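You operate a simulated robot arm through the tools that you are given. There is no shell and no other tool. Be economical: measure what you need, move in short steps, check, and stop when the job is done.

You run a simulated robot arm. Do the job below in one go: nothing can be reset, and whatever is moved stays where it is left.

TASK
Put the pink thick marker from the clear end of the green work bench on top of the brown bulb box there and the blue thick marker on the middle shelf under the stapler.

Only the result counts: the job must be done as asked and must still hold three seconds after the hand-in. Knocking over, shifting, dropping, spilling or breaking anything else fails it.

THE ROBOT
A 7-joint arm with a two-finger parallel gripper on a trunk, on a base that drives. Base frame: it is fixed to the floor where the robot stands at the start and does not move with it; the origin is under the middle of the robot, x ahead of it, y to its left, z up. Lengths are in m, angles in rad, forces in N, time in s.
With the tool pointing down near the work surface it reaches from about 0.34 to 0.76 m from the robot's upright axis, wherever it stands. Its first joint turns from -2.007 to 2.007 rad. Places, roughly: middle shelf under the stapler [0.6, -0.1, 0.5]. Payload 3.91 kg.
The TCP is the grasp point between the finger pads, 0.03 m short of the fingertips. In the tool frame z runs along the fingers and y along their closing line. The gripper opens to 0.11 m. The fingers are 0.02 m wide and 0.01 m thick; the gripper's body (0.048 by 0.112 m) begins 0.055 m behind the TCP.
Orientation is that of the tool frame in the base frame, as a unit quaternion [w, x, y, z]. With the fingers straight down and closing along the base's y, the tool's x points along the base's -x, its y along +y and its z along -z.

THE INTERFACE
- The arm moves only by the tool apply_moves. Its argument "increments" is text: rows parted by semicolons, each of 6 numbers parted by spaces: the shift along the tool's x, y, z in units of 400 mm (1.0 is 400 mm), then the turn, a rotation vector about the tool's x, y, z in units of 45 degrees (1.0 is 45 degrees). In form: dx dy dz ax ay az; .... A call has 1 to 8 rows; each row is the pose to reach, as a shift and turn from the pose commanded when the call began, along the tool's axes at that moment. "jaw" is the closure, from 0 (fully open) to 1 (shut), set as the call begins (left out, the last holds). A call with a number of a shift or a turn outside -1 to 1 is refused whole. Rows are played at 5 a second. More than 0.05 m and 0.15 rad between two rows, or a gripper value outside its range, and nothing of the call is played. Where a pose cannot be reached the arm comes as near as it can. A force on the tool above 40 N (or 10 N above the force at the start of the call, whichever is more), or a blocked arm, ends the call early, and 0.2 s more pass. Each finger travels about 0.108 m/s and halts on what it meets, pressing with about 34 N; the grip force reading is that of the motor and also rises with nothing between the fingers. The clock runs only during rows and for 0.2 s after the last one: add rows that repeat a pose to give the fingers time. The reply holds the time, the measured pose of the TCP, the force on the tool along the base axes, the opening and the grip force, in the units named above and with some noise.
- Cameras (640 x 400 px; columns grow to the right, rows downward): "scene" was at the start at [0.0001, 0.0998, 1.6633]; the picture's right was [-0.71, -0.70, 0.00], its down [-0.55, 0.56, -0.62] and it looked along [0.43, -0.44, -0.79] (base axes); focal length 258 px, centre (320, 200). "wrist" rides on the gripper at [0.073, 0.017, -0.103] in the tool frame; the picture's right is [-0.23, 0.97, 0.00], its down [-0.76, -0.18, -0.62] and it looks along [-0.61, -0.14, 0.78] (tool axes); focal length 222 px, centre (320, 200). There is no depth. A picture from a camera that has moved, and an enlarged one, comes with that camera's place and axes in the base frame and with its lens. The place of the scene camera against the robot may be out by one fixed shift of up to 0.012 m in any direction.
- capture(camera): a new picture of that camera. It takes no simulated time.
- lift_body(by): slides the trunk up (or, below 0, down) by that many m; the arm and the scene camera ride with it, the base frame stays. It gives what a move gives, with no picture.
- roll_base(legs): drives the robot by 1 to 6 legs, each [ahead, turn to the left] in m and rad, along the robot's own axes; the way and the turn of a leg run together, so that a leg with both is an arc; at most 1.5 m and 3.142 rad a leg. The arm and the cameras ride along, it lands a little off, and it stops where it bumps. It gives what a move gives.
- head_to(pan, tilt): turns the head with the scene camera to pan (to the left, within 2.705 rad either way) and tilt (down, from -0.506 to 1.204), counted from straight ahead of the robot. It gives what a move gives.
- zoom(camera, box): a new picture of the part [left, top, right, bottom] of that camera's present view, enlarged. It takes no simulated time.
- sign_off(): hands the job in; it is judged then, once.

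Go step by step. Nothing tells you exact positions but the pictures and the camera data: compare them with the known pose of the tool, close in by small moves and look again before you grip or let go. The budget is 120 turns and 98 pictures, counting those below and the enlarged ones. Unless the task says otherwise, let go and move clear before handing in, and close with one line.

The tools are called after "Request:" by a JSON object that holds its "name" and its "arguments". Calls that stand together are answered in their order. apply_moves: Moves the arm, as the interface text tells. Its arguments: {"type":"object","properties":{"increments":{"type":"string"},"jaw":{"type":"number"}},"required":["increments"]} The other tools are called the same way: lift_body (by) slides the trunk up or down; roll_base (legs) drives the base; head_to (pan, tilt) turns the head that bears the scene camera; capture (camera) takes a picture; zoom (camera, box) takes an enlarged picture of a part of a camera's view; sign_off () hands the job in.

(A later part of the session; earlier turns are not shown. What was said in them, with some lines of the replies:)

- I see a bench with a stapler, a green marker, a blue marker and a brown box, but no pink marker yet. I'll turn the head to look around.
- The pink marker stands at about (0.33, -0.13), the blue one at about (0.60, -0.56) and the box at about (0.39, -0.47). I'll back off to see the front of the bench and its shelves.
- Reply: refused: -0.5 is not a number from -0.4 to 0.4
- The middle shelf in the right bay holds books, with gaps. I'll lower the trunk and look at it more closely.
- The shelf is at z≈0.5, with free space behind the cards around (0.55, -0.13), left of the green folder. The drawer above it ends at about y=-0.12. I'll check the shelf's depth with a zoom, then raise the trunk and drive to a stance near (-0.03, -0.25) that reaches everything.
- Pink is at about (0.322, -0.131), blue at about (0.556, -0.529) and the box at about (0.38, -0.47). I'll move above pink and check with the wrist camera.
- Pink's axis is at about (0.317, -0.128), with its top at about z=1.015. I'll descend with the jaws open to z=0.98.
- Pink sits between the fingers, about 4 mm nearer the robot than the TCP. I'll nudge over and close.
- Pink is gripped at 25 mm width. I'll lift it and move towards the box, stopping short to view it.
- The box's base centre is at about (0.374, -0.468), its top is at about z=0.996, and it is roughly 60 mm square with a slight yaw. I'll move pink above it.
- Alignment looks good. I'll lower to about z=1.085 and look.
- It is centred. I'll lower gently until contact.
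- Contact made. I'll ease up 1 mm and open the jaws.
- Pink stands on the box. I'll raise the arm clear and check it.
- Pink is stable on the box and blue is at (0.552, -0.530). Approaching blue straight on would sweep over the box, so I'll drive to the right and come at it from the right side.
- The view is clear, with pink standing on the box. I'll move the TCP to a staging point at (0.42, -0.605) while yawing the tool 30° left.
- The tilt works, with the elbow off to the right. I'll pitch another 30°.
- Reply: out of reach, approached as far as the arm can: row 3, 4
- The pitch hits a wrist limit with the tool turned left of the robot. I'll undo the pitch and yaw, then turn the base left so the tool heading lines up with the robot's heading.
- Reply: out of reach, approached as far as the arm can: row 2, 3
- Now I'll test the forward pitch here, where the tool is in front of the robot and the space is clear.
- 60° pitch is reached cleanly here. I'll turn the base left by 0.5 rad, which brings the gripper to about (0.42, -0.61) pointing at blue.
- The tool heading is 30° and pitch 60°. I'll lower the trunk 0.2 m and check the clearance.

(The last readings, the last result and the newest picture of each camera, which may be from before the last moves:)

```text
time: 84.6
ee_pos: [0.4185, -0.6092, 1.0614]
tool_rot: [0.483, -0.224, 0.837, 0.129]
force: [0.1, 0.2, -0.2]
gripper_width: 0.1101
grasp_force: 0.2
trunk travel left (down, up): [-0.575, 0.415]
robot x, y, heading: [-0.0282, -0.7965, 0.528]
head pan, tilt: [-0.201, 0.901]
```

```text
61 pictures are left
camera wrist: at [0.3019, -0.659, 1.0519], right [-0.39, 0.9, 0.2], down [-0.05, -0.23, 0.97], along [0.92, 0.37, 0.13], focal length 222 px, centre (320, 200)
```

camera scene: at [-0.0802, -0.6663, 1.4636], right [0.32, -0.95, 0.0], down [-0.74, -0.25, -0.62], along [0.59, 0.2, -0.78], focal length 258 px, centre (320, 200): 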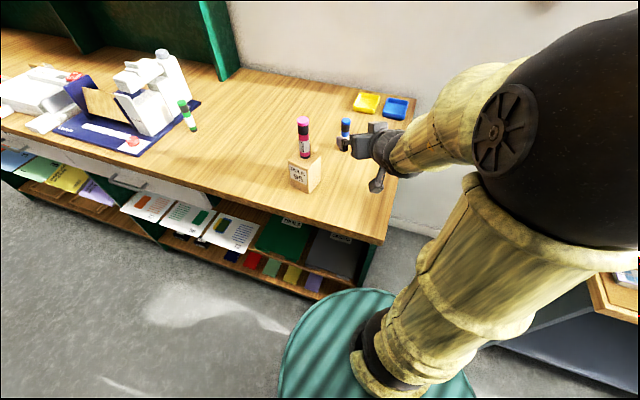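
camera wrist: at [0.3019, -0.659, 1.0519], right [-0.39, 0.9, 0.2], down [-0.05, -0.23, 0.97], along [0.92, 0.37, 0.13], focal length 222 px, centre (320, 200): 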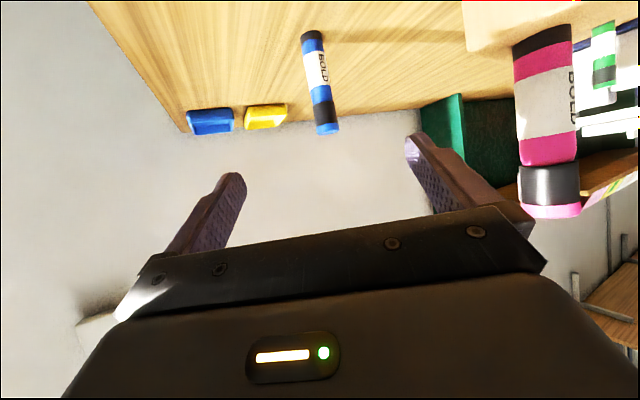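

Clearances look fine. I'll lower the trunk a further 0.08 m to grasp height and check before advancing.

Request:
{"name": "lift_body", "arguments": {"by": -0.08}}

Request:
{"name": "apply_moves", "arguments": {"increments": "-0.05 0.0015 0.086 0 0 0; -0.1 0.003 0.173 0 0 0; -0.1 0.003 0.173 0 0 0", "jaw": 0}}

Request:
{"name": "capture", "arguments": {"camera": "wrist"}}

Request:
{"name": "capture", "arguments": {"camera": "scene"}}

```text
time: 85.8
ee_pos: [0.4194, -0.6109, 0.9815]
tool_rot: [0.483, -0.223, 0.837, 0.129]
force: [0.7, -0.3, 0.2]
gripper_width: 0.1099
grasp_force: 0.0
trunk travel left (down, up): [-0.495, 0.495]
robot x, y, heading: [-0.0276, -0.7946, 0.534]
head pan, tilt: [-0.201, 0.901]
```

```text
time: 86.6
ee_pos: [0.4887, -0.5676, 0.9816]
tool_rot: [0.483, -0.223, 0.837, 0.129]
force: [-0.4, -0.5, -0.4]
gripper_width: 0.1101
grasp_force: 0.1
trunk travel left (down, up): [-0.495, 0.495]
robot x, y, heading: [-0.0285, -0.7947, 0.533]
head pan, tilt: [-0.201, 0.901]
```

```text
60 pictures are left
camera wrist: at [0.3713, -0.6167, 0.9718], right [-0.39, 0.9, 0.2], down [-0.05, -0.23, 0.97], along [0.92, 0.37, 0.13], focal length 222 px, centre (320, 200)
```

wrist: 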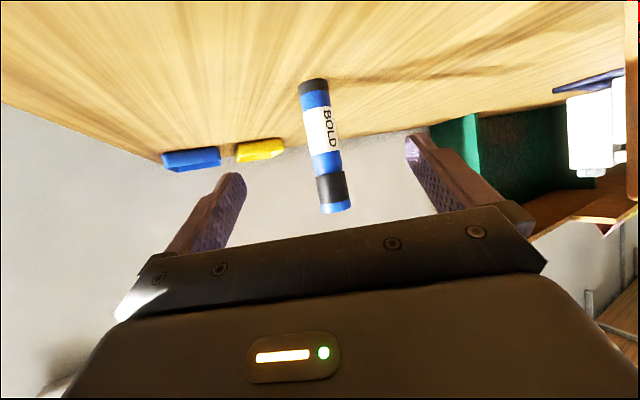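

```text
59 pictures are left
camera scene: at [-0.0799, -0.666, 1.3835], right [0.32, -0.95, 0.0], down [-0.74, -0.25, -0.62], along [0.59, 0.2, -0.78], focal length 258 px, centre (320, 200)
```

scene: 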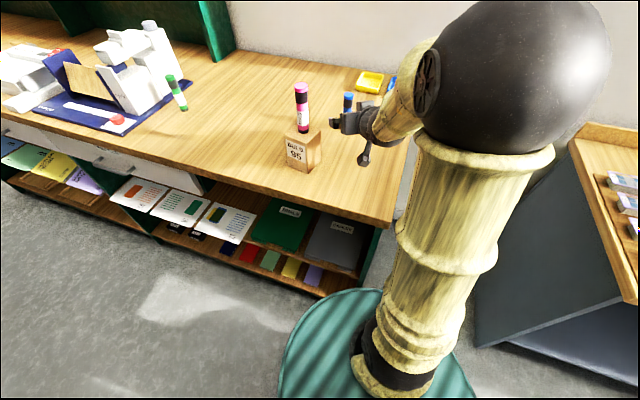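

Blue sits straight ahead. I'll advance the remaining 73 mm with the jaws open.

Request:
{"name": "apply_moves", "arguments": {"increments": "-0.046 0.0015 0.08 0 0 0; -0.092 0.003 0.159 0 0 0; -0.092 0.003 0.159 0 0 0", "jaw": 0}}

Request:
{"name": "capture", "arguments": {"camera": "wrist"}}

```text
time: 87.4
ee_pos: [0.5528, -0.5318, 0.9813]
tool_rot: [0.482, -0.225, 0.837, 0.13]
force: [0.2, -0.1, -1.0]
gripper_width: 0.1104
grasp_force: 0.1
trunk travel left (down, up): [-0.495, 0.495]
robot x, y, heading: [-0.0298, -0.7949, 0.529]
head pan, tilt: [-0.201, 0.901]
```

```text
58 pictures are left
camera wrist: at [0.4349, -0.5803, 0.9716], right [-0.39, 0.9, 0.2], down [-0.05, -0.23, 0.97], along [0.92, 0.37, 0.13], focal length 222 px, centre (320, 200)
```

wrist: 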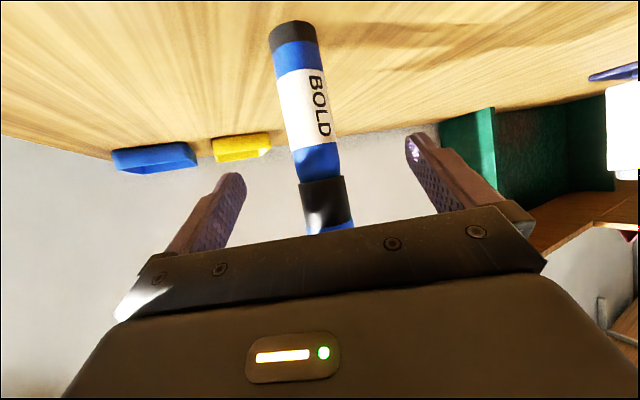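

Aligned within a few millimetres. I'll close the jaws.

Request:
{"name": "apply_moves", "arguments": {"increments": "0 0 0 0 0 0; 0 0 0 0 0 0; 0 0 0 0 0 0; 0 0 0 0 0 0; 0 0 0 0 0 0; 0 0 0 0 0 0", "jaw": 1}}

Request:
{"name": "lift_body", "arguments": {"by": 0.03}}

Request:
{"name": "capture", "arguments": {"camera": "wrist"}}

```text
time: 88.8
ee_pos: [0.5523, -0.5313, 0.9815]
tool_rot: [0.484, -0.224, 0.836, 0.129]
force: [0.2, 0.0, -0.3]
gripper_width: 0.0256
grasp_force: 33.7
trunk travel left (down, up): [-0.495, 0.495]
robot x, y, heading: [-0.0299, -0.7916, 0.528]
head pan, tilt: [-0.201, 0.901]
```

```text
time: 89.5
ee_pos: [0.5511, -0.5315, 1.0122]
tool_rot: [0.483, -0.223, 0.837, 0.128]
force: [0.3, 0.2, 0.2]
gripper_width: 0.0249
grasp_force: 34.3
trunk travel left (down, up): [-0.525, 0.465]
robot x, y, heading: [-0.0305, -0.7932, 0.527]
head pan, tilt: [-0.201, 0.901]
```

```text
57 pictures are left
camera wrist: at [0.4346, -0.5805, 1.0016], right [-0.39, 0.9, 0.2], down [-0.05, -0.23, 0.97], along [0.92, 0.37, 0.13], focal length 222 px, centre (320, 200)
```

wrist: 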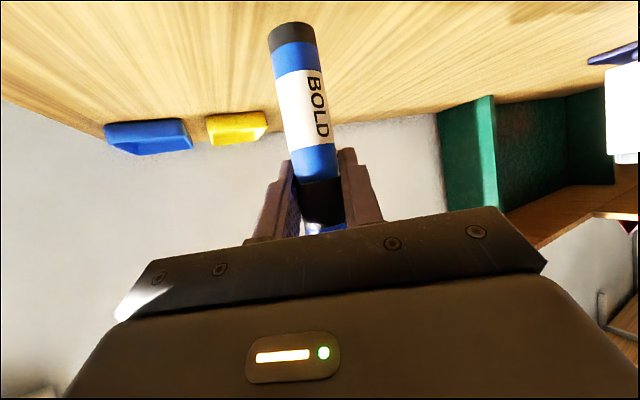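

Blue is held. I'll raise the trunk, back off along the heading and reposition in front of the shelf at about (-0.55, -0.15), facing the bench.

Request:
{"name": "lift_body", "arguments": {"by": 0.25}}

Request:
{"name": "roll_base", "arguments": {"legs": [[-0.6, 0], [0, 1.044], [0.94, 0], [0, -1.571]]}}

Request:
{"name": "head_to", "arguments": {"pan": -0.1, "tilt": 0.75}}

Request:
{"name": "capture", "arguments": {"camera": "scene"}}

```text
time: 92.1
ee_pos: [0.553, -0.5318, 1.2616]
tool_rot: [0.483, -0.223, 0.837, 0.129]
force: [-0.1, -0.3, -0.4]
gripper_width: 0.0252
grasp_force: 34.2
trunk travel left (down, up): [-0.775, 0.215]
robot x, y, heading: [-0.0267, -0.7932, 0.529]
head pan, tilt: [-0.201, 0.901]
```

```text
time: 106.6
ee_pos: [0.0595, -0.188, 1.2609]
tool_rot: [0.5, -0.016, 0.866, 0.009]
force: [-0.7, 0.8, -1.1]
gripper_width: 0.0251
grasp_force: 33.8
trunk travel left (down, up): [-0.775, 0.215]
robot x, y, heading: [-0.5776, -0.1476, 0.046]
head pan, tilt: [-0.201, 0.901]
```

```text
time: 107.3
ee_pos: [0.0579, -0.1876, 1.2619]
tool_rot: [0.499, -0.016, 0.866, 0.009]
force: [0.7, -0.4, -0.4]
gripper_width: 0.0252
grasp_force: 34.1
trunk travel left (down, up): [-0.775, 0.215]
robot x, y, heading: [-0.577, -0.1506, 0.043]
head pan, tilt: [-0.099, 0.75]
```

```text
56 pictures are left
camera scene: at [-0.5549, -0.0007, 1.6754], right [-0.06, -1.0, 0.0], down [-0.68, 0.04, -0.73], along [0.73, -0.04, -0.68], focal length 258 px, centre (320, 200)
```

scene: 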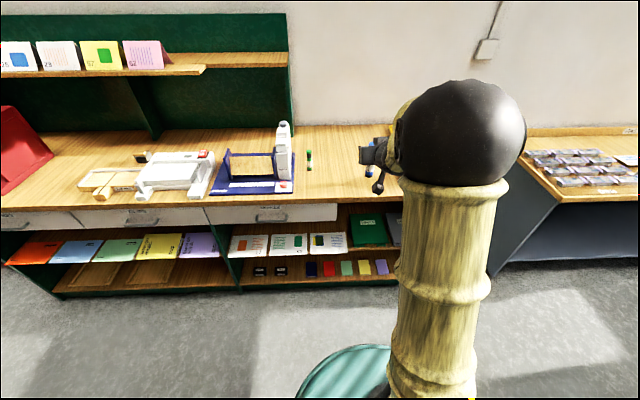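

The robot is at (-0.58, -0.15). I'll raise the arm 0.12 m relative to the body, so a fully lowered trunk gives about z=0.6 with the elbow low, then lower the trunk.

Request:
{"name": "apply_moves", "arguments": {"increments": "-0.087 0 -0.05 0 0 0; -0.174 0 -0.1 0 0 0; -0.26 0 -0.15 0 0 0; -0.26 0 -0.15 0 0 0"}}

Request:
{"name": "roll_base", "arguments": {"legs": [[-0.1, -0.045]]}}

Request:
{"name": "lift_body", "arguments": {"by": -0.4}}

Request:
{"name": "lift_body", "arguments": {"by": -0.37}}

Request:
{"name": "head_to", "arguments": {"pan": -0.2, "tilt": 0.35}}

Request:
{"name": "capture", "arguments": {"camera": "scene"}}

Request:
{"name": "capture", "arguments": {"camera": "wrist"}}

```text
time: 108.3
ee_pos: [0.0569, -0.1885, 1.3825]
tool_rot: [0.5, -0.015, 0.866, 0.009]
force: [1.0, -0.6, -0.5]
gripper_width: 0.0252
grasp_force: 34.0
trunk travel left (down, up): [-0.775, 0.215]
robot x, y, heading: [-0.5794, -0.1491, 0.04]
head pan, tilt: [-0.099, 0.75]
```

```text
time: 109.4
ee_pos: [-0.0459, -0.2175, 1.3819]
tool_rot: [0.499, 0.004, 0.866, -0.002]
force: [0.1, 0.1, -1.2]
gripper_width: 0.0251
grasp_force: 34.2
trunk travel left (down, up): [-0.775, 0.215]
robot x, y, heading: [-0.6772, -0.1464, -0.003]
head pan, tilt: [-0.099, 0.75]
```

```text
time: 113.2
ee_pos: [-0.0469, -0.2168, 0.9833]
tool_rot: [0.499, 0.004, 0.867, -0.002]
force: [1.0, 0.0, -0.8]
gripper_width: 0.0251
grasp_force: 34.1
trunk travel left (down, up): [-0.375, 0.615]
robot x, y, heading: [-0.6794, -0.152, -0.004]
head pan, tilt: [-0.099, 0.75]
```

```text
time: 116.8
ee_pos: [-0.0466, -0.2184, 0.6124]
tool_rot: [0.5, 0.004, 0.866, -0.002]
force: [0.9, -0.5, 0.3]
gripper_width: 0.0251
grasp_force: 33.6
trunk travel left (down, up): [-0.005, 0.985]
robot x, y, heading: [-0.6796, -0.1518, -0.002]
head pan, tilt: [-0.099, 0.75]
```

```text
time: 117.7
ee_pos: [-0.0487, -0.2185, 0.6125]
tool_rot: [0.499, 0.004, 0.866, -0.003]
force: [0.1, -0.2, 0.2]
gripper_width: 0.0253
grasp_force: 34.2
trunk travel left (down, up): [-0.005, 0.985]
robot x, y, heading: [-0.681, -0.1497, -0.004]
head pan, tilt: [-0.201, 0.351]
```

```text
55 pictures are left
camera scene: at [-0.6405, -0.014, 0.941], right [-0.2, -0.98, 0.0], down [-0.34, 0.07, -0.94], along [0.92, -0.19, -0.34], focal length 258 px, centre (320, 200)
```

scene: 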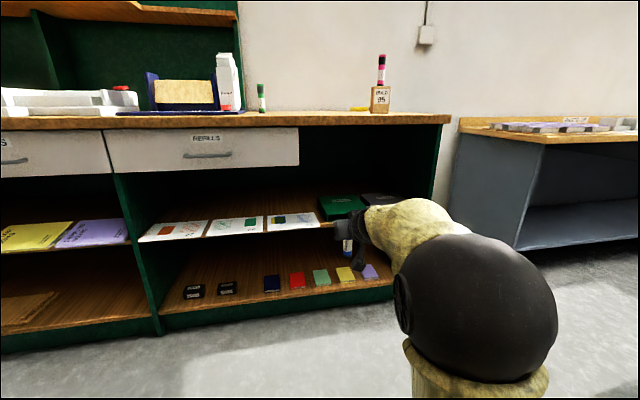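

```text
54 pictures are left
camera wrist: at [-0.1727, -0.2012, 0.6024], right [0.12, 0.97, 0.2], down [-0.16, -0.18, 0.97], along [0.98, -0.15, 0.13], focal length 222 px, centre (320, 200)
```

wrist: 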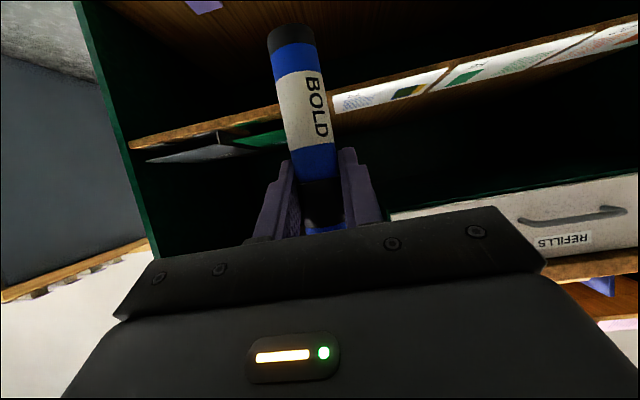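

Arm shape is good: the elbow is at about z=0.74, the tool at 0.61 and the opening is free. I'll raise the trunk 2 cm for clearance over the cards and folder, then drive in part way.

Request:
{"name": "lift_body", "arguments": {"by": 0.02}}

Request:
{"name": "roll_base", "arguments": {"legs": [[0.28, 0.012]]}}

Request:
{"name": "capture", "arguments": {"camera": "scene"}}

Request:
{"name": "capture", "arguments": {"camera": "wrist"}}

```text
time: 118.4
ee_pos: [-0.0472, -0.2187, 0.6327]
tool_rot: [0.5, 0.004, 0.866, -0.002]
force: [1.1, 0.0, 0.0]
gripper_width: 0.0248
grasp_force: 33.6
trunk travel left (down, up): [-0.025, 0.965]
robot x, y, heading: [-0.6797, -0.151, -0.007]
head pan, tilt: [-0.201, 0.351]
```

```text
time: 120.3
ee_pos: [0.2343, -0.2103, 0.6324]
tool_rot: [0.5, -0.001, 0.866, 0.001]
force: [1.0, 0.7, -0.4]
gripper_width: 0.025
grasp_force: 34.2
trunk travel left (down, up): [-0.025, 0.965]
robot x, y, heading: [-0.3976, -0.1498, 0.006]
head pan, tilt: [-0.201, 0.351]
```

```text
53 pictures are left
camera scene: at [-0.361, -0.0128, 0.9611], right [-0.19, -0.98, 0.0], down [-0.34, 0.07, -0.94], along [0.92, -0.18, -0.34], focal length 258 px, centre (320, 200)
```

scene: 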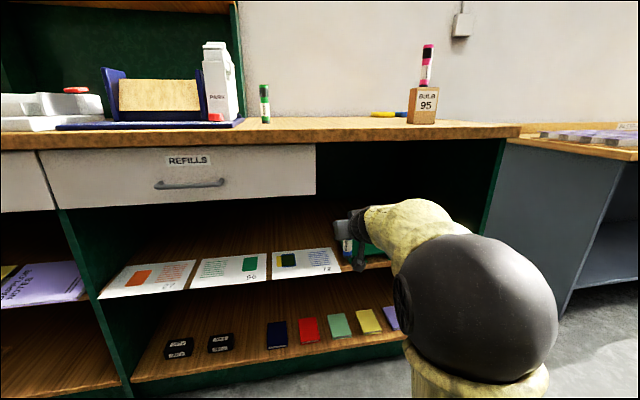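

```text
52 pictures are left
camera wrist: at [0.1088, -0.1946, 0.6225], right [0.11, 0.97, 0.2], down [-0.16, -0.18, 0.97], along [0.98, -0.14, 0.13], focal length 222 px, centre (320, 200)
```

wrist: 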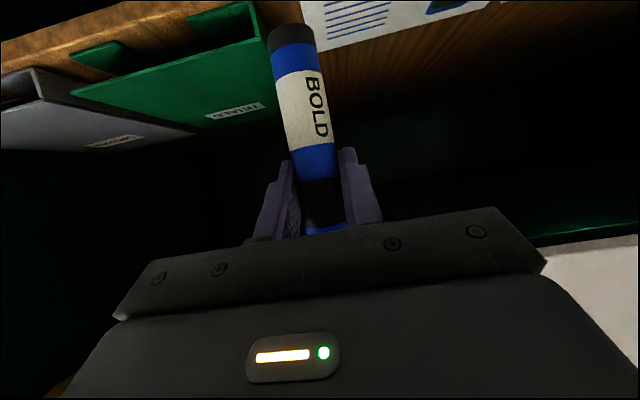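

Clear so far: the marker bottom at 0.55 is above the cards and the folder. I'll continue in.

Request:
{"name": "roll_base", "arguments": {"legs": [[0.2, 0]]}}

Request:
{"name": "capture", "arguments": {"camera": "wrist"}}

Request:
{"name": "capture", "arguments": {"camera": "scene"}}

```text
time: 121.9
ee_pos: [0.4364, -0.2081, 0.6322]
tool_rot: [0.5, -0.001, 0.866, 0.001]
force: [0.3, 0.4, 0.3]
gripper_width: 0.025
grasp_force: 34.0
trunk travel left (down, up): [-0.025, 0.965]
robot x, y, heading: [-0.1971, -0.149, 0.007]
head pan, tilt: [-0.201, 0.351]
```

```text
51 pictures are left
camera wrist: at [0.3102, -0.1925, 0.6225], right [0.11, 0.97, 0.2], down [-0.16, -0.18, 0.97], along [0.98, -0.14, 0.13], focal length 222 px, centre (320, 200)
```

wrist: 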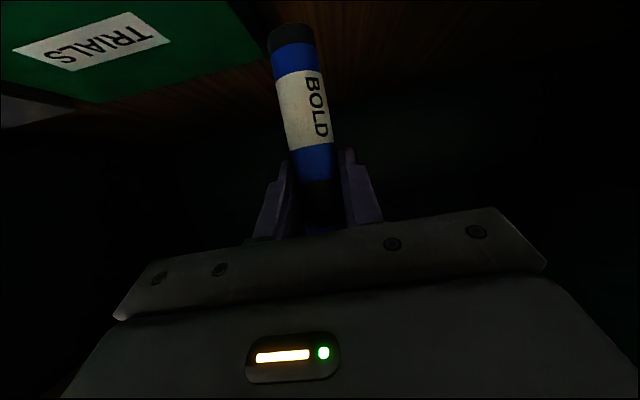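

```text
50 pictures are left
camera scene: at [-0.1597, -0.011, 0.9611], right [-0.19, -0.98, 0.0], down [-0.34, 0.07, -0.94], along [0.92, -0.18, -0.34], focal length 258 px, centre (320, 200)
```

scene: 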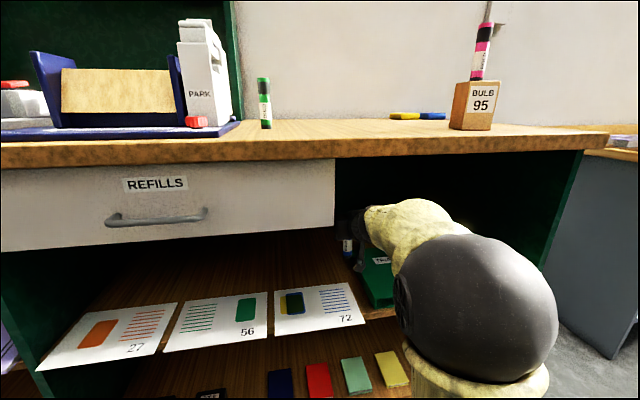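

The folder's back-left corner is at about (0.49, -0.24). I'll drive another 0.12 m to put blue at x≈0.556, behind the cards and folder.

Request:
{"name": "roll_base", "arguments": {"legs": [[0.12, 0]]}}

Request:
{"name": "capture", "arguments": {"camera": "wrist"}}

Request:
{"name": "capture", "arguments": {"camera": "scene"}}

```text
time: 123.2
ee_pos: [0.5586, -0.2084, 0.6317]
tool_rot: [0.499, -0.001, 0.866, 0.0]
force: [0.9, -1.5, -0.7]
gripper_width: 0.0252
grasp_force: 33.9
trunk travel left (down, up): [-0.025, 0.965]
robot x, y, heading: [-0.0758, -0.1473, 0.007]
head pan, tilt: [-0.201, 0.351]
```

```text
49 pictures are left
camera wrist: at [0.4331, -0.192, 0.6225], right [0.11, 0.97, 0.2], down [-0.16, -0.18, 0.97], along [0.98, -0.14, 0.13], focal length 222 px, centre (320, 200)
```

wrist: 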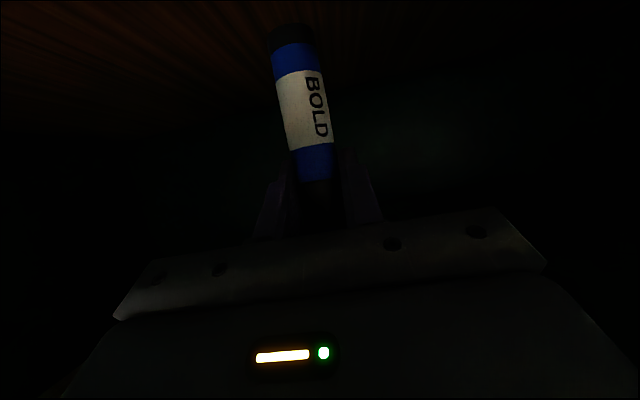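

```text
48 pictures are left
camera scene: at [-0.0367, -0.01, 0.9611], right [-0.19, -0.98, 0.0], down [-0.34, 0.07, -0.94], along [0.92, -0.18, -0.34], focal length 258 px, centre (320, 200)
```

scene: 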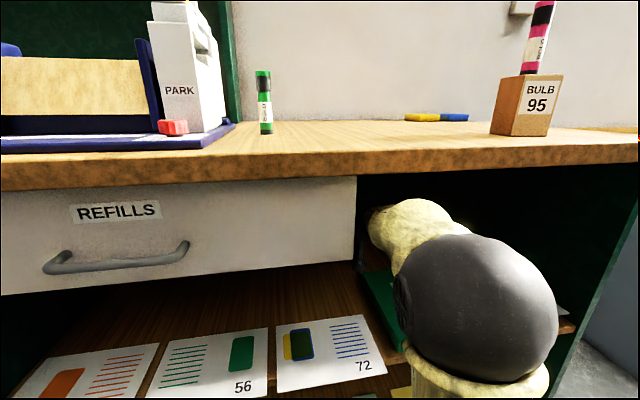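

Inserted. I'll lower with the arm in small steps, watching the force.

Request:
{"name": "apply_moves", "arguments": {"increments": "0.022 0 0.0125 0 0 0; 0.043 0 0.025 0 0 0; 0.065 0 0.0375 0 0 0; 0.078 0 0.045 0 0 0; 0.078 0 0.045 0 0 0"}}

Request:
{"name": "apply_moves", "arguments": {"increments": "0.0043 0 0.0025 0 0 0; 0.0087 0 0.005 0 0 0; 0.013 0 0.0075 0 0 0; 0.013 0 0.0075 0 0 0"}}

Request:
{"name": "zoom", "arguments": {"camera": "wrist", "box": [240, 0, 400, 100]}}

```text
time: 124.4
ee_pos: [0.5592, -0.2078, 0.5975]
tool_rot: [0.499, -0.001, 0.867, 0.001]
force: [-0.3, -0.7, -1.1]
gripper_width: 0.0254
grasp_force: 34.3
trunk travel left (down, up): [-0.025, 0.965]
robot x, y, heading: [-0.0745, -0.1477, 0.005]
head pan, tilt: [-0.201, 0.351]
```

```text
time: 125.4
ee_pos: [0.5585, -0.2092, 0.59]
tool_rot: [0.499, -0.001, 0.866, 0.001]
force: [0.1, -0.2, -1.6]
gripper_width: 0.0253
grasp_force: 33.7
trunk travel left (down, up): [-0.025, 0.965]
robot x, y, heading: [-0.074, -0.1492, 0.01]
head pan, tilt: [-0.201, 0.351]
```

```text
4.00 times, centred on (320, 50) of wrist
camera zoom: at [0.4331, -0.1919, 0.5799], right [0.11, 0.97, 0.2], down [-0.16, -0.18, 0.97], along [0.98, -0.14, 0.13], focal length 888 px, centre (320, 800)
```

zoom: 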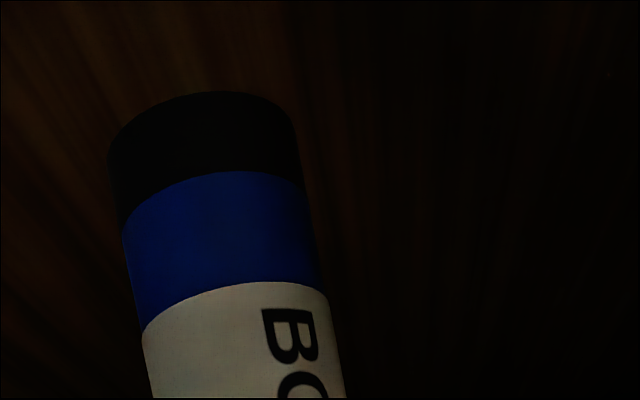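

Request:
{"name": "apply_moves", "arguments": {"increments": "0.0043 0 0.0025 0 0 0; 0.0087 0 0.005 0 0 0; 0.0087 0 0.005 0 0 0"}}

Request:
{"name": "apply_moves", "arguments": {"increments": "0.0043 0 0.0025 0 0 0; 0.0065 0 0.00375 0 0 0; 0.0065 0 0.00375 0 0 0"}}

```text
time: 126.2
ee_pos: [0.5594, -0.2076, 0.5855]
tool_rot: [0.499, -0.001, 0.867, 0.001]
force: [-0.2, 0.8, 0.3]
gripper_width: 0.0252
grasp_force: 33.9
trunk travel left (down, up): [-0.025, 0.965]
robot x, y, heading: [-0.0742, -0.1451, 0.007]
head pan, tilt: [-0.201, 0.351]
```

```text
time: 127.0
ee_pos: [0.5589, -0.2078, 0.5826]
tool_rot: [0.5, -0.001, 0.866, 0.0]
force: [-0.1, -0.2, 0.0]
gripper_width: 0.0249
grasp_force: 33.4
trunk travel left (down, up): [-0.025, 0.965]
robot x, y, heading: [-0.0703, -0.1472, 0.01]
head pan, tilt: [-0.201, 0.351]
```

Request:
{"name": "apply_moves", "arguments": {"increments": "0.0043 0 0.0025 0 0 0; 0.0065 0 0.00375 0 0 0; 0.0065 0 0.00375 0 0 0"}}

Request:
{"name": "zoom", "arguments": {"camera": "wrist", "box": [240, 0, 400, 100]}}

```text
time: 127.8
ee_pos: [0.5588, -0.2083, 0.5811]
tool_rot: [0.5, -0.001, 0.866, 0.001]
force: [-0.1, -0.7, -1.2]
gripper_width: 0.0253
grasp_force: 34.3
trunk travel left (down, up): [-0.025, 0.965]
robot x, y, heading: [-0.0727, -0.1461, 0.009]
head pan, tilt: [-0.201, 0.351]
```

```text
4.00 times, centred on (320, 50) of wrist
camera zoom: at [0.4326, -0.1918, 0.5711], right [0.11, 0.97, 0.2], down [-0.16, -0.18, 0.97], along [0.98, -0.14, 0.13], focal length 888 px, centre (320, 800)
```

zoom: 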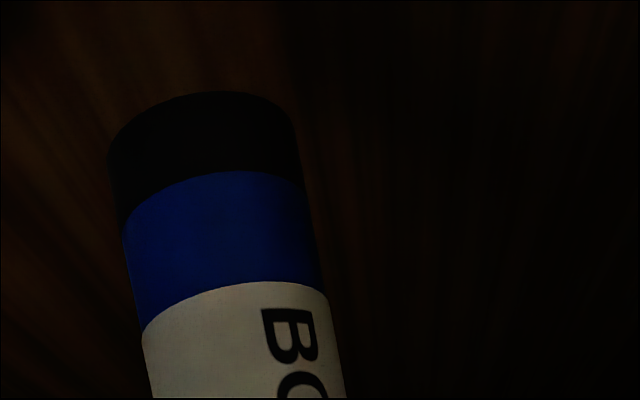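

Request:
{"name": "apply_moves", "arguments": {"increments": "0.0043 0 0.0025 0 0 0; 0.0065 0 0.00375 0 0 0; 0.0065 0 0.00375 0 0 0"}}

Request:
{"name": "apply_moves", "arguments": {"increments": "0.0022 0 0.00125 0 0 0; 0.0043 0 0.0025 0 0 0; 0.0043 0 0.0025 0 0 0"}}

```text
time: 128.6
ee_pos: [0.5589, -0.2079, 0.5768]
tool_rot: [0.499, -0.002, 0.866, 0.001]
force: [0.5, -0.2, 0.4]
gripper_width: 0.0252
grasp_force: 33.1
trunk travel left (down, up): [-0.025, 0.965]
robot x, y, heading: [-0.0762, -0.1482, 0.01]
head pan, tilt: [-0.201, 0.351]
```

```text
time: 129.4
ee_pos: [0.5586, -0.2071, 0.5763]
tool_rot: [0.499, -0.001, 0.867, 0.001]
force: [0.2, -0.4, 0.1]
gripper_width: 0.025
grasp_force: 34.3
trunk travel left (down, up): [-0.025, 0.965]
robot x, y, heading: [-0.0737, -0.1419, 0.007]
head pan, tilt: [-0.201, 0.351]
```

Request:
{"name": "apply_moves", "arguments": {"increments": "0.0022 0 0.00125 0 0 0; 0.0043 0 0.0025 0 0 0; 0.0043 0 0.0025 0 0 0"}}

Request:
{"name": "apply_moves", "arguments": {"increments": "0.0022 0 0.00125 0 0 0; 0.0043 0 0.0025 0 0 0; 0.0043 0 0.0025 0 0 0"}}

```text
time: 130.2
ee_pos: [0.558, -0.208, 0.5737]
tool_rot: [0.499, -0.002, 0.866, 0.001]
force: [0.0, -0.1, -0.5]
gripper_width: 0.0253
grasp_force: 33.8
trunk travel left (down, up): [-0.025, 0.965]
robot x, y, heading: [-0.0747, -0.1477, 0.006]
head pan, tilt: [-0.201, 0.351]
```

```text
time: 131.0
ee_pos: [0.5587, -0.2077, 0.5711]
tool_rot: [0.499, -0.001, 0.867, 0.001]
force: [-0.2, 0.3, -0.7]
gripper_width: 0.025
grasp_force: 33.8
trunk travel left (down, up): [-0.025, 0.965]
robot x, y, heading: [-0.0738, -0.1447, -0.001]
head pan, tilt: [-0.201, 0.351]
```

Request:
{"name": "apply_moves", "arguments": {"increments": "0.0022 0 0.00125 0 0 0; 0.0043 0 0.0025 0 0 0; 0.0043 0 0.0025 0 0 0"}}

Request:
{"name": "apply_moves", "arguments": {"increments": "0.0022 0 0.00125 0 0 0; 0.0043 0 0.0025 0 0 0; 0.0043 0 0.0025 0 0 0"}}

Request:
{"name": "zoom", "arguments": {"camera": "wrist", "box": [200, 0, 360, 100]}}

```text
time: 131.8
ee_pos: [0.5575, -0.2072, 0.5701]
tool_rot: [0.499, -0.001, 0.866, 0.001]
force: [0.1, 0.2, -0.4]
gripper_width: 0.0249
grasp_force: 33.9
trunk travel left (down, up): [-0.025, 0.965]
robot x, y, heading: [-0.0729, -0.1427, 0.008]
head pan, tilt: [-0.201, 0.351]
```

```text
time: 132.6
ee_pos: [0.5591, -0.2072, 0.5669]
tool_rot: [0.5, -0.001, 0.866, 0.0]
force: [-0.3, 0.5, 0.1]
gripper_width: 0.0252
grasp_force: 34.1
trunk travel left (down, up): [-0.025, 0.965]
robot x, y, heading: [-0.0748, -0.1407, 0.009]
head pan, tilt: [-0.201, 0.351]
```

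```text
4.00 times, centred on (280, 50) of wrist
camera zoom: at [0.433, -0.1923, 0.5576], right [0.11, 0.97, 0.2], down [-0.16, -0.18, 0.97], along [0.98, -0.14, 0.13], focal length 888 px, centre (480, 800)
```

zoom: 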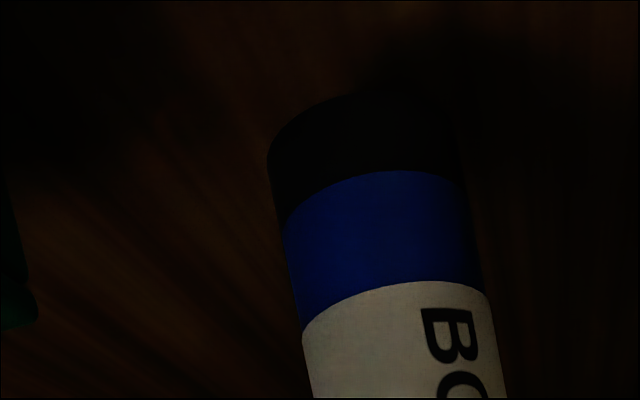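

Contact shadow is visible, so the shelf is close. I'll continue down.

Request:
{"name": "apply_moves", "arguments": {"increments": "0.0022 0 0.00125 0 0 0; 0.0043 0 0.0025 0 0 0; 0.0043 0 0.0025 0 0 0"}}

Request:
{"name": "apply_moves", "arguments": {"increments": "0.0022 0 0.00125 0 0 0; 0.0043 0 0.0025 0 0 0; 0.0043 0 0.0025 0 0 0"}}

```text
time: 133.4
ee_pos: [0.5589, -0.2071, 0.5656]
tool_rot: [0.499, 0.0, 0.866, 0.0]
force: [0.9, 0.8, -1.0]
gripper_width: 0.025
grasp_force: 34.2
trunk travel left (down, up): [-0.025, 0.965]
robot x, y, heading: [-0.0756, -0.1467, 0.005]
head pan, tilt: [-0.201, 0.351]
```

```text
time: 134.2
ee_pos: [0.5585, -0.2073, 0.5638]
tool_rot: [0.5, -0.001, 0.866, 0.001]
force: [0.1, -0.5, 0.6]
gripper_width: 0.0251
grasp_force: 33.7
trunk travel left (down, up): [-0.025, 0.965]
robot x, y, heading: [-0.0731, -0.1429, 0.008]
head pan, tilt: [-0.201, 0.351]
```

Request:
{"name": "apply_moves", "arguments": {"increments": "0.0022 0 0.00125 0 0 0; 0.0043 0 0.0025 0 0 0; 0.0043 0 0.0025 0 0 0"}}

Request:
{"name": "apply_moves", "arguments": {"increments": "0.0022 0 0.00125 0 0 0; 0.0043 0 0.0025 0 0 0; 0.0043 0 0.0025 0 0 0"}}

Request:
{"name": "zoom", "arguments": {"camera": "wrist", "box": [200, 0, 360, 100]}}

```text
time: 135.0
ee_pos: [0.5589, -0.2073, 0.5609]
tool_rot: [0.5, -0.002, 0.866, 0.001]
force: [0.1, 0.8, -0.5]
gripper_width: 0.0253
grasp_force: 34.1
trunk travel left (down, up): [-0.025, 0.965]
robot x, y, heading: [-0.0736, -0.1437, 0.01]
head pan, tilt: [-0.201, 0.351]
```

```text
time: 135.8
ee_pos: [0.56, -0.2084, 0.559]
tool_rot: [0.499, -0.001, 0.866, 0.0]
force: [-0.2, -0.1, -0.3]
gripper_width: 0.0252
grasp_force: 33.6
trunk travel left (down, up): [-0.025, 0.965]
robot x, y, heading: [-0.077, -0.1484, 0.01]
head pan, tilt: [-0.201, 0.351]
```

```text
4.00 times, centred on (280, 50) of wrist
camera zoom: at [0.4337, -0.1923, 0.5498], right [0.11, 0.97, 0.2], down [-0.16, -0.18, 0.97], along [0.98, -0.14, 0.13], focal length 888 px, centre (480, 800)
```

zoom: 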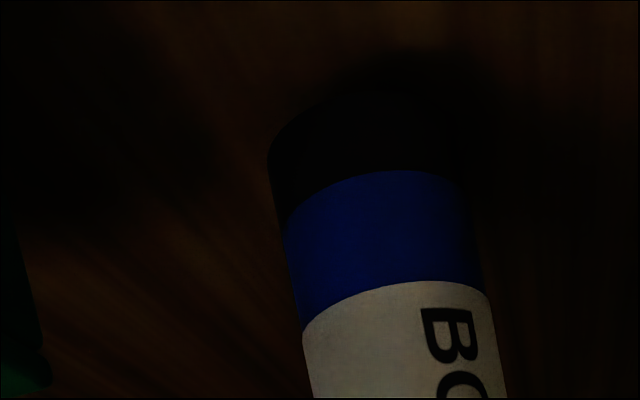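

Request:
{"name": "apply_moves", "arguments": {"increments": "0.0022 0 0.00125 0 0 0; 0.0043 0 0.0025 0 0 0; 0.0043 0 0.0025 0 0 0"}}

Request:
{"name": "apply_moves", "arguments": {"increments": "0.0022 0 0.00125 0 0 0; 0.0043 0 0.0025 0 0 0; 0.0043 0 0.0025 0 0 0"}}

Request:
{"name": "zoom", "arguments": {"camera": "wrist", "box": [200, 0, 360, 100]}}

```text
time: 136.6
ee_pos: [0.5603, -0.2069, 0.5578]
tool_rot: [0.499, 0.0, 0.867, -0.001]
force: [-0.3, 0.1, 0.3]
gripper_width: 0.0251
grasp_force: 33.4
trunk travel left (down, up): [-0.025, 0.965]
robot x, y, heading: [-0.0739, -0.1465, 0.007]
head pan, tilt: [-0.201, 0.351]
```

```text
time: 137.4
ee_pos: [0.5595, -0.2081, 0.5556]
tool_rot: [0.5, -0.002, 0.866, 0.001]
force: [-0.9, -0.1, -0.8]
gripper_width: 0.0251
grasp_force: 33.9
trunk travel left (down, up): [-0.025, 0.965]
robot x, y, heading: [-0.0702, -0.1464, 0.011]
head pan, tilt: [-0.201, 0.351]
```

```text
4.00 times, centred on (280, 50) of wrist
camera zoom: at [0.4332, -0.1924, 0.5458], right [0.11, 0.97, 0.2], down [-0.16, -0.18, 0.97], along [0.98, -0.14, 0.13], focal length 888 px, centre (480, 800)
```

zoom: 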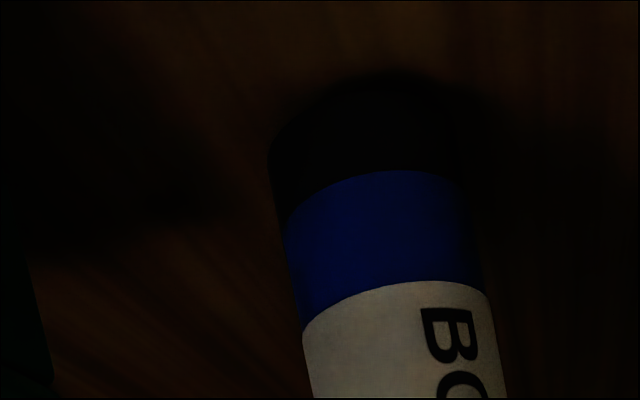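

Request:
{"name": "apply_moves", "arguments": {"increments": "0.0022 0 0.00125 0 0 0; 0.0043 0 0.0025 0 0 0; 0.0043 0 0.0025 0 0 0"}}

Request:
{"name": "apply_moves", "arguments": {"increments": "0.0022 0 0.00125 0 0 0; 0.0043 0 0.0025 0 0 0; 0.0043 0 0.0025 0 0 0"}}

Request:
{"name": "zoom", "arguments": {"camera": "wrist", "box": [200, 0, 360, 100]}}

```text
time: 138.2
ee_pos: [0.5592, -0.2082, 0.5527]
tool_rot: [0.499, -0.001, 0.867, 0.0]
force: [0.5, 0.2, -0.7]
gripper_width: 0.025
grasp_force: 34.1
trunk travel left (down, up): [-0.025, 0.965]
robot x, y, heading: [-0.0769, -0.1439, 0.007]
head pan, tilt: [-0.201, 0.351]
```

```text
time: 139.0
ee_pos: [0.559, -0.2071, 0.5514]
tool_rot: [0.499, -0.001, 0.866, 0.001]
force: [0.1, -0.1, -0.9]
gripper_width: 0.0252
grasp_force: 33.7
trunk travel left (down, up): [-0.025, 0.965]
robot x, y, heading: [-0.0749, -0.1422, 0.008]
head pan, tilt: [-0.201, 0.351]
```

```text
4.00 times, centred on (280, 50) of wrist
camera zoom: at [0.4335, -0.1918, 0.5423], right [0.11, 0.97, 0.2], down [-0.16, -0.18, 0.97], along [0.98, -0.14, 0.13], focal length 888 px, centre (480, 800)
```

zoom: 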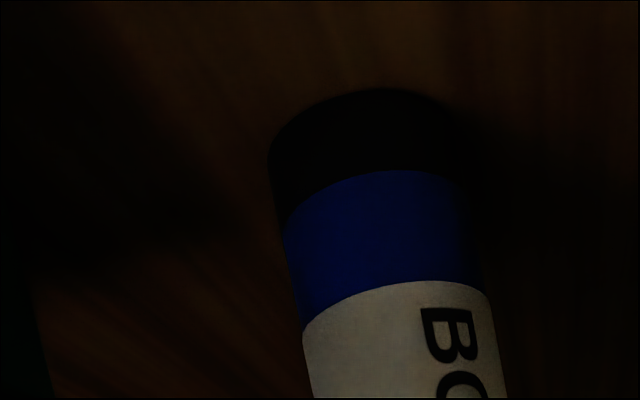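

Occlusion shadow now meets the base, so contact is imminent. Two more 1.5 mm steps.

Request:
{"name": "apply_moves", "arguments": {"increments": "0.0022 0 0.00125 0 0 0; 0.0033 0 0.0019 0 0 0; 0.0033 0 0.0019 0 0 0"}}

Request:
{"name": "apply_moves", "arguments": {"increments": "0.0022 0 0.00125 0 0 0; 0.0033 0 0.0019 0 0 0; 0.0033 0 0.0019 0 0 0"}}

```text
time: 139.8
ee_pos: [0.5579, -0.2072, 0.5516]
tool_rot: [0.501, 0.0, 0.866, 0.0]
force: [0.5, -0.7, 3.4]
gripper_width: 0.0252
grasp_force: 33.9
trunk travel left (down, up): [-0.025, 0.965]
robot x, y, heading: [-0.0735, -0.1475, 0.013]
head pan, tilt: [-0.201, 0.351]
```

```text
time: 140.6
ee_pos: [0.5581, -0.2071, 0.5503]
tool_rot: [0.501, -0.001, 0.865, 0.001]
force: [2.1, 0.2, 17.3]
gripper_width: 0.0254
grasp_force: 34.0
trunk travel left (down, up): [-0.025, 0.965]
robot x, y, heading: [-0.0721, -0.1471, 0.011]
head pan, tilt: [-0.201, 0.351]
```

Contact. I'll ease off 1.5 mm and release.

Request:
{"name": "apply_moves", "arguments": {"increments": "-0.0033 0 -0.0019 0 0 0; -0.0033 0 -0.0019 0 0 0; -0.0033 0 -0.0019 0 0 0"}}

Request:
{"name": "apply_moves", "arguments": {"increments": "0 0 0 0 0 0; 0 0 0 0 0 0; 0 0 0 0 0 0; 0 0 0 0 0 0", "jaw": 0.3}}

Request:
{"name": "capture", "arguments": {"camera": "wrist"}}

```text
time: 141.4
ee_pos: [0.5585, -0.2073, 0.5507]
tool_rot: [0.5, -0.002, 0.866, 0.001]
force: [0.2, 0.6, 12.3]
gripper_width: 0.0252
grasp_force: 33.6
trunk travel left (down, up): [-0.025, 0.965]
robot x, y, heading: [-0.0727, -0.1483, 0.007]
head pan, tilt: [-0.201, 0.351]
```

```text
time: 142.4
ee_pos: [0.5593, -0.2075, 0.55]
tool_rot: [0.499, -0.001, 0.867, 0.001]
force: [-0.6, 0.7, -0.1]
gripper_width: 0.077
grasp_force: 0.0
trunk travel left (down, up): [-0.025, 0.965]
robot x, y, heading: [-0.0756, -0.1495, 0.01]
head pan, tilt: [-0.201, 0.351]
```

```text
41 pictures are left
camera wrist: at [0.4331, -0.1918, 0.5403], right [0.11, 0.97, 0.2], down [-0.16, -0.18, 0.97], along [0.98, -0.14, 0.13], focal length 222 px, centre (320, 200)
```

wrist: 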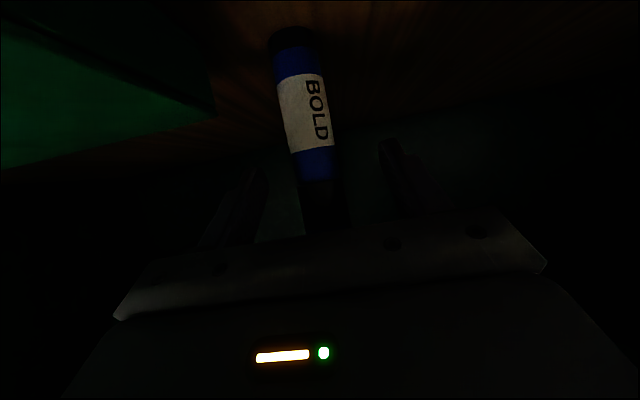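

Blue stands free. I'll back the fingers off horizontally with the arm, then drive the base back.

Request:
{"name": "apply_moves", "arguments": {"increments": "0.025 0 -0.0433 0 0 0; 0.05 0 -0.0866 0 0 0; 0.075 0 -0.13 0 0 0; 0.1 0 -0.173 0 0 0; 0.1 0 -0.173 0 0 0", "jaw": 0.3}}

Request:
{"name": "capture", "arguments": {"camera": "wrist"}}

Request:
{"name": "roll_base", "arguments": {"legs": [[-0.5, 0]]}}

Request:
{"name": "capture", "arguments": {"camera": "wrist"}}

Request:
{"name": "capture", "arguments": {"camera": "scene"}}

```text
time: 143.6
ee_pos: [0.4798, -0.2084, 0.5501]
tool_rot: [0.499, -0.001, 0.866, 0.001]
force: [0.5, -0.5, 0.4]
gripper_width: 0.0769
grasp_force: 0.1
trunk travel left (down, up): [-0.025, 0.965]
robot x, y, heading: [-0.0757, -0.1483, 0.008]
head pan, tilt: [-0.201, 0.351]
```

```text
40 pictures are left
camera wrist: at [0.353, -0.1921, 0.54], right [0.11, 0.97, 0.2], down [-0.16, -0.18, 0.97], along [0.98, -0.14, 0.13], focal length 222 px, centre (320, 200)
```

wrist: 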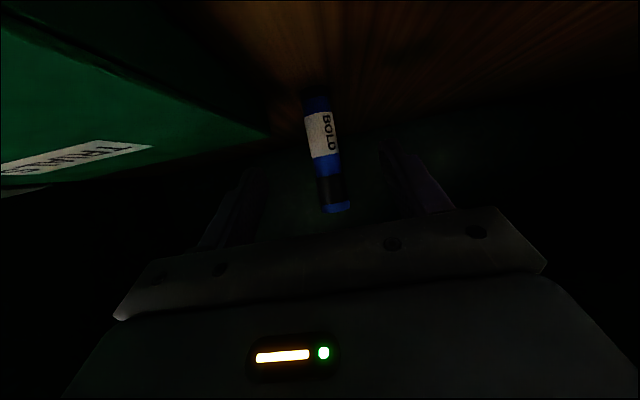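

```text
time: 146.5
ee_pos: [-0.0143, -0.2123, 0.5497]
tool_rot: [0.5, 0.0, 0.866, 0.0]
force: [1.0, 0.7, -0.2]
gripper_width: 0.077
grasp_force: 0.2
trunk travel left (down, up): [-0.025, 0.965]
robot x, y, heading: [-0.5641, -0.1476, 0.004]
head pan, tilt: [-0.201, 0.351]
```

```text
39 pictures are left
camera wrist: at [-0.1411, -0.1964, 0.5401], right [0.11, 0.97, 0.2], down [-0.16, -0.18, 0.97], along [0.98, -0.14, 0.13], focal length 222 px, centre (320, 200)
```

wrist: 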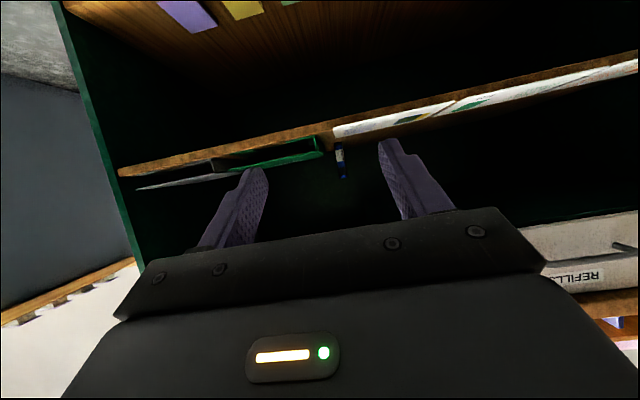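

```text
38 pictures are left
camera scene: at [-0.5308, -0.0137, 0.9611], right [-0.19, -0.98, 0.0], down [-0.34, 0.07, -0.94], along [0.92, -0.18, -0.34], focal length 258 px, centre (320, 200)
```

scene: 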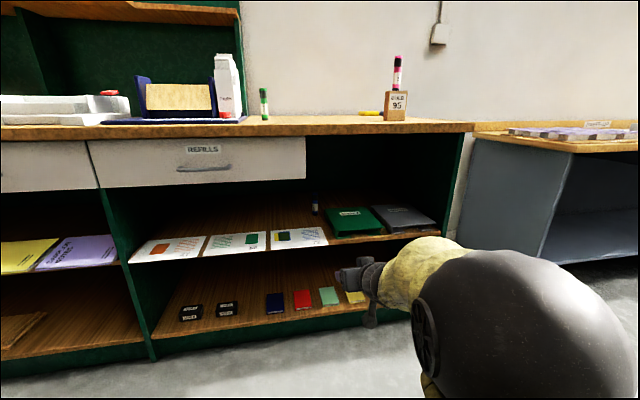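

Blue stands on the middle shelf behind the cards, pink stands on the bulb box, and nothing else has moved. One zoom to confirm before handing in.

Request:
{"name": "zoom", "arguments": {"camera": "scene", "box": [240, 40, 440, 250]}}

```text
1.90 times, centred on (340, 145) of scene
camera zoom: at [-0.5308, -0.0137, 0.9611], right [-0.19, -0.98, 0.0], down [-0.34, 0.07, -0.94], along [0.92, -0.18, -0.34], focal length 491 px, centre (282, 305)
```

zoom: 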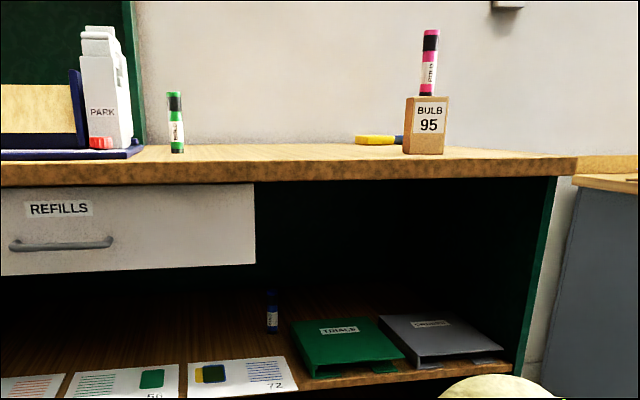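

Both markers stand upright where they belong and the arm is clear, so I'm handing in.

Request:
{"name": "sign_off", "arguments": {}}

```text
The job is handed in.
```

The pink marker stands on the bulb box and the blue marker stands on the middle shelf under the stapler; in the last pictures both were upright, nothing else looked disturbed, and the arm was clear.
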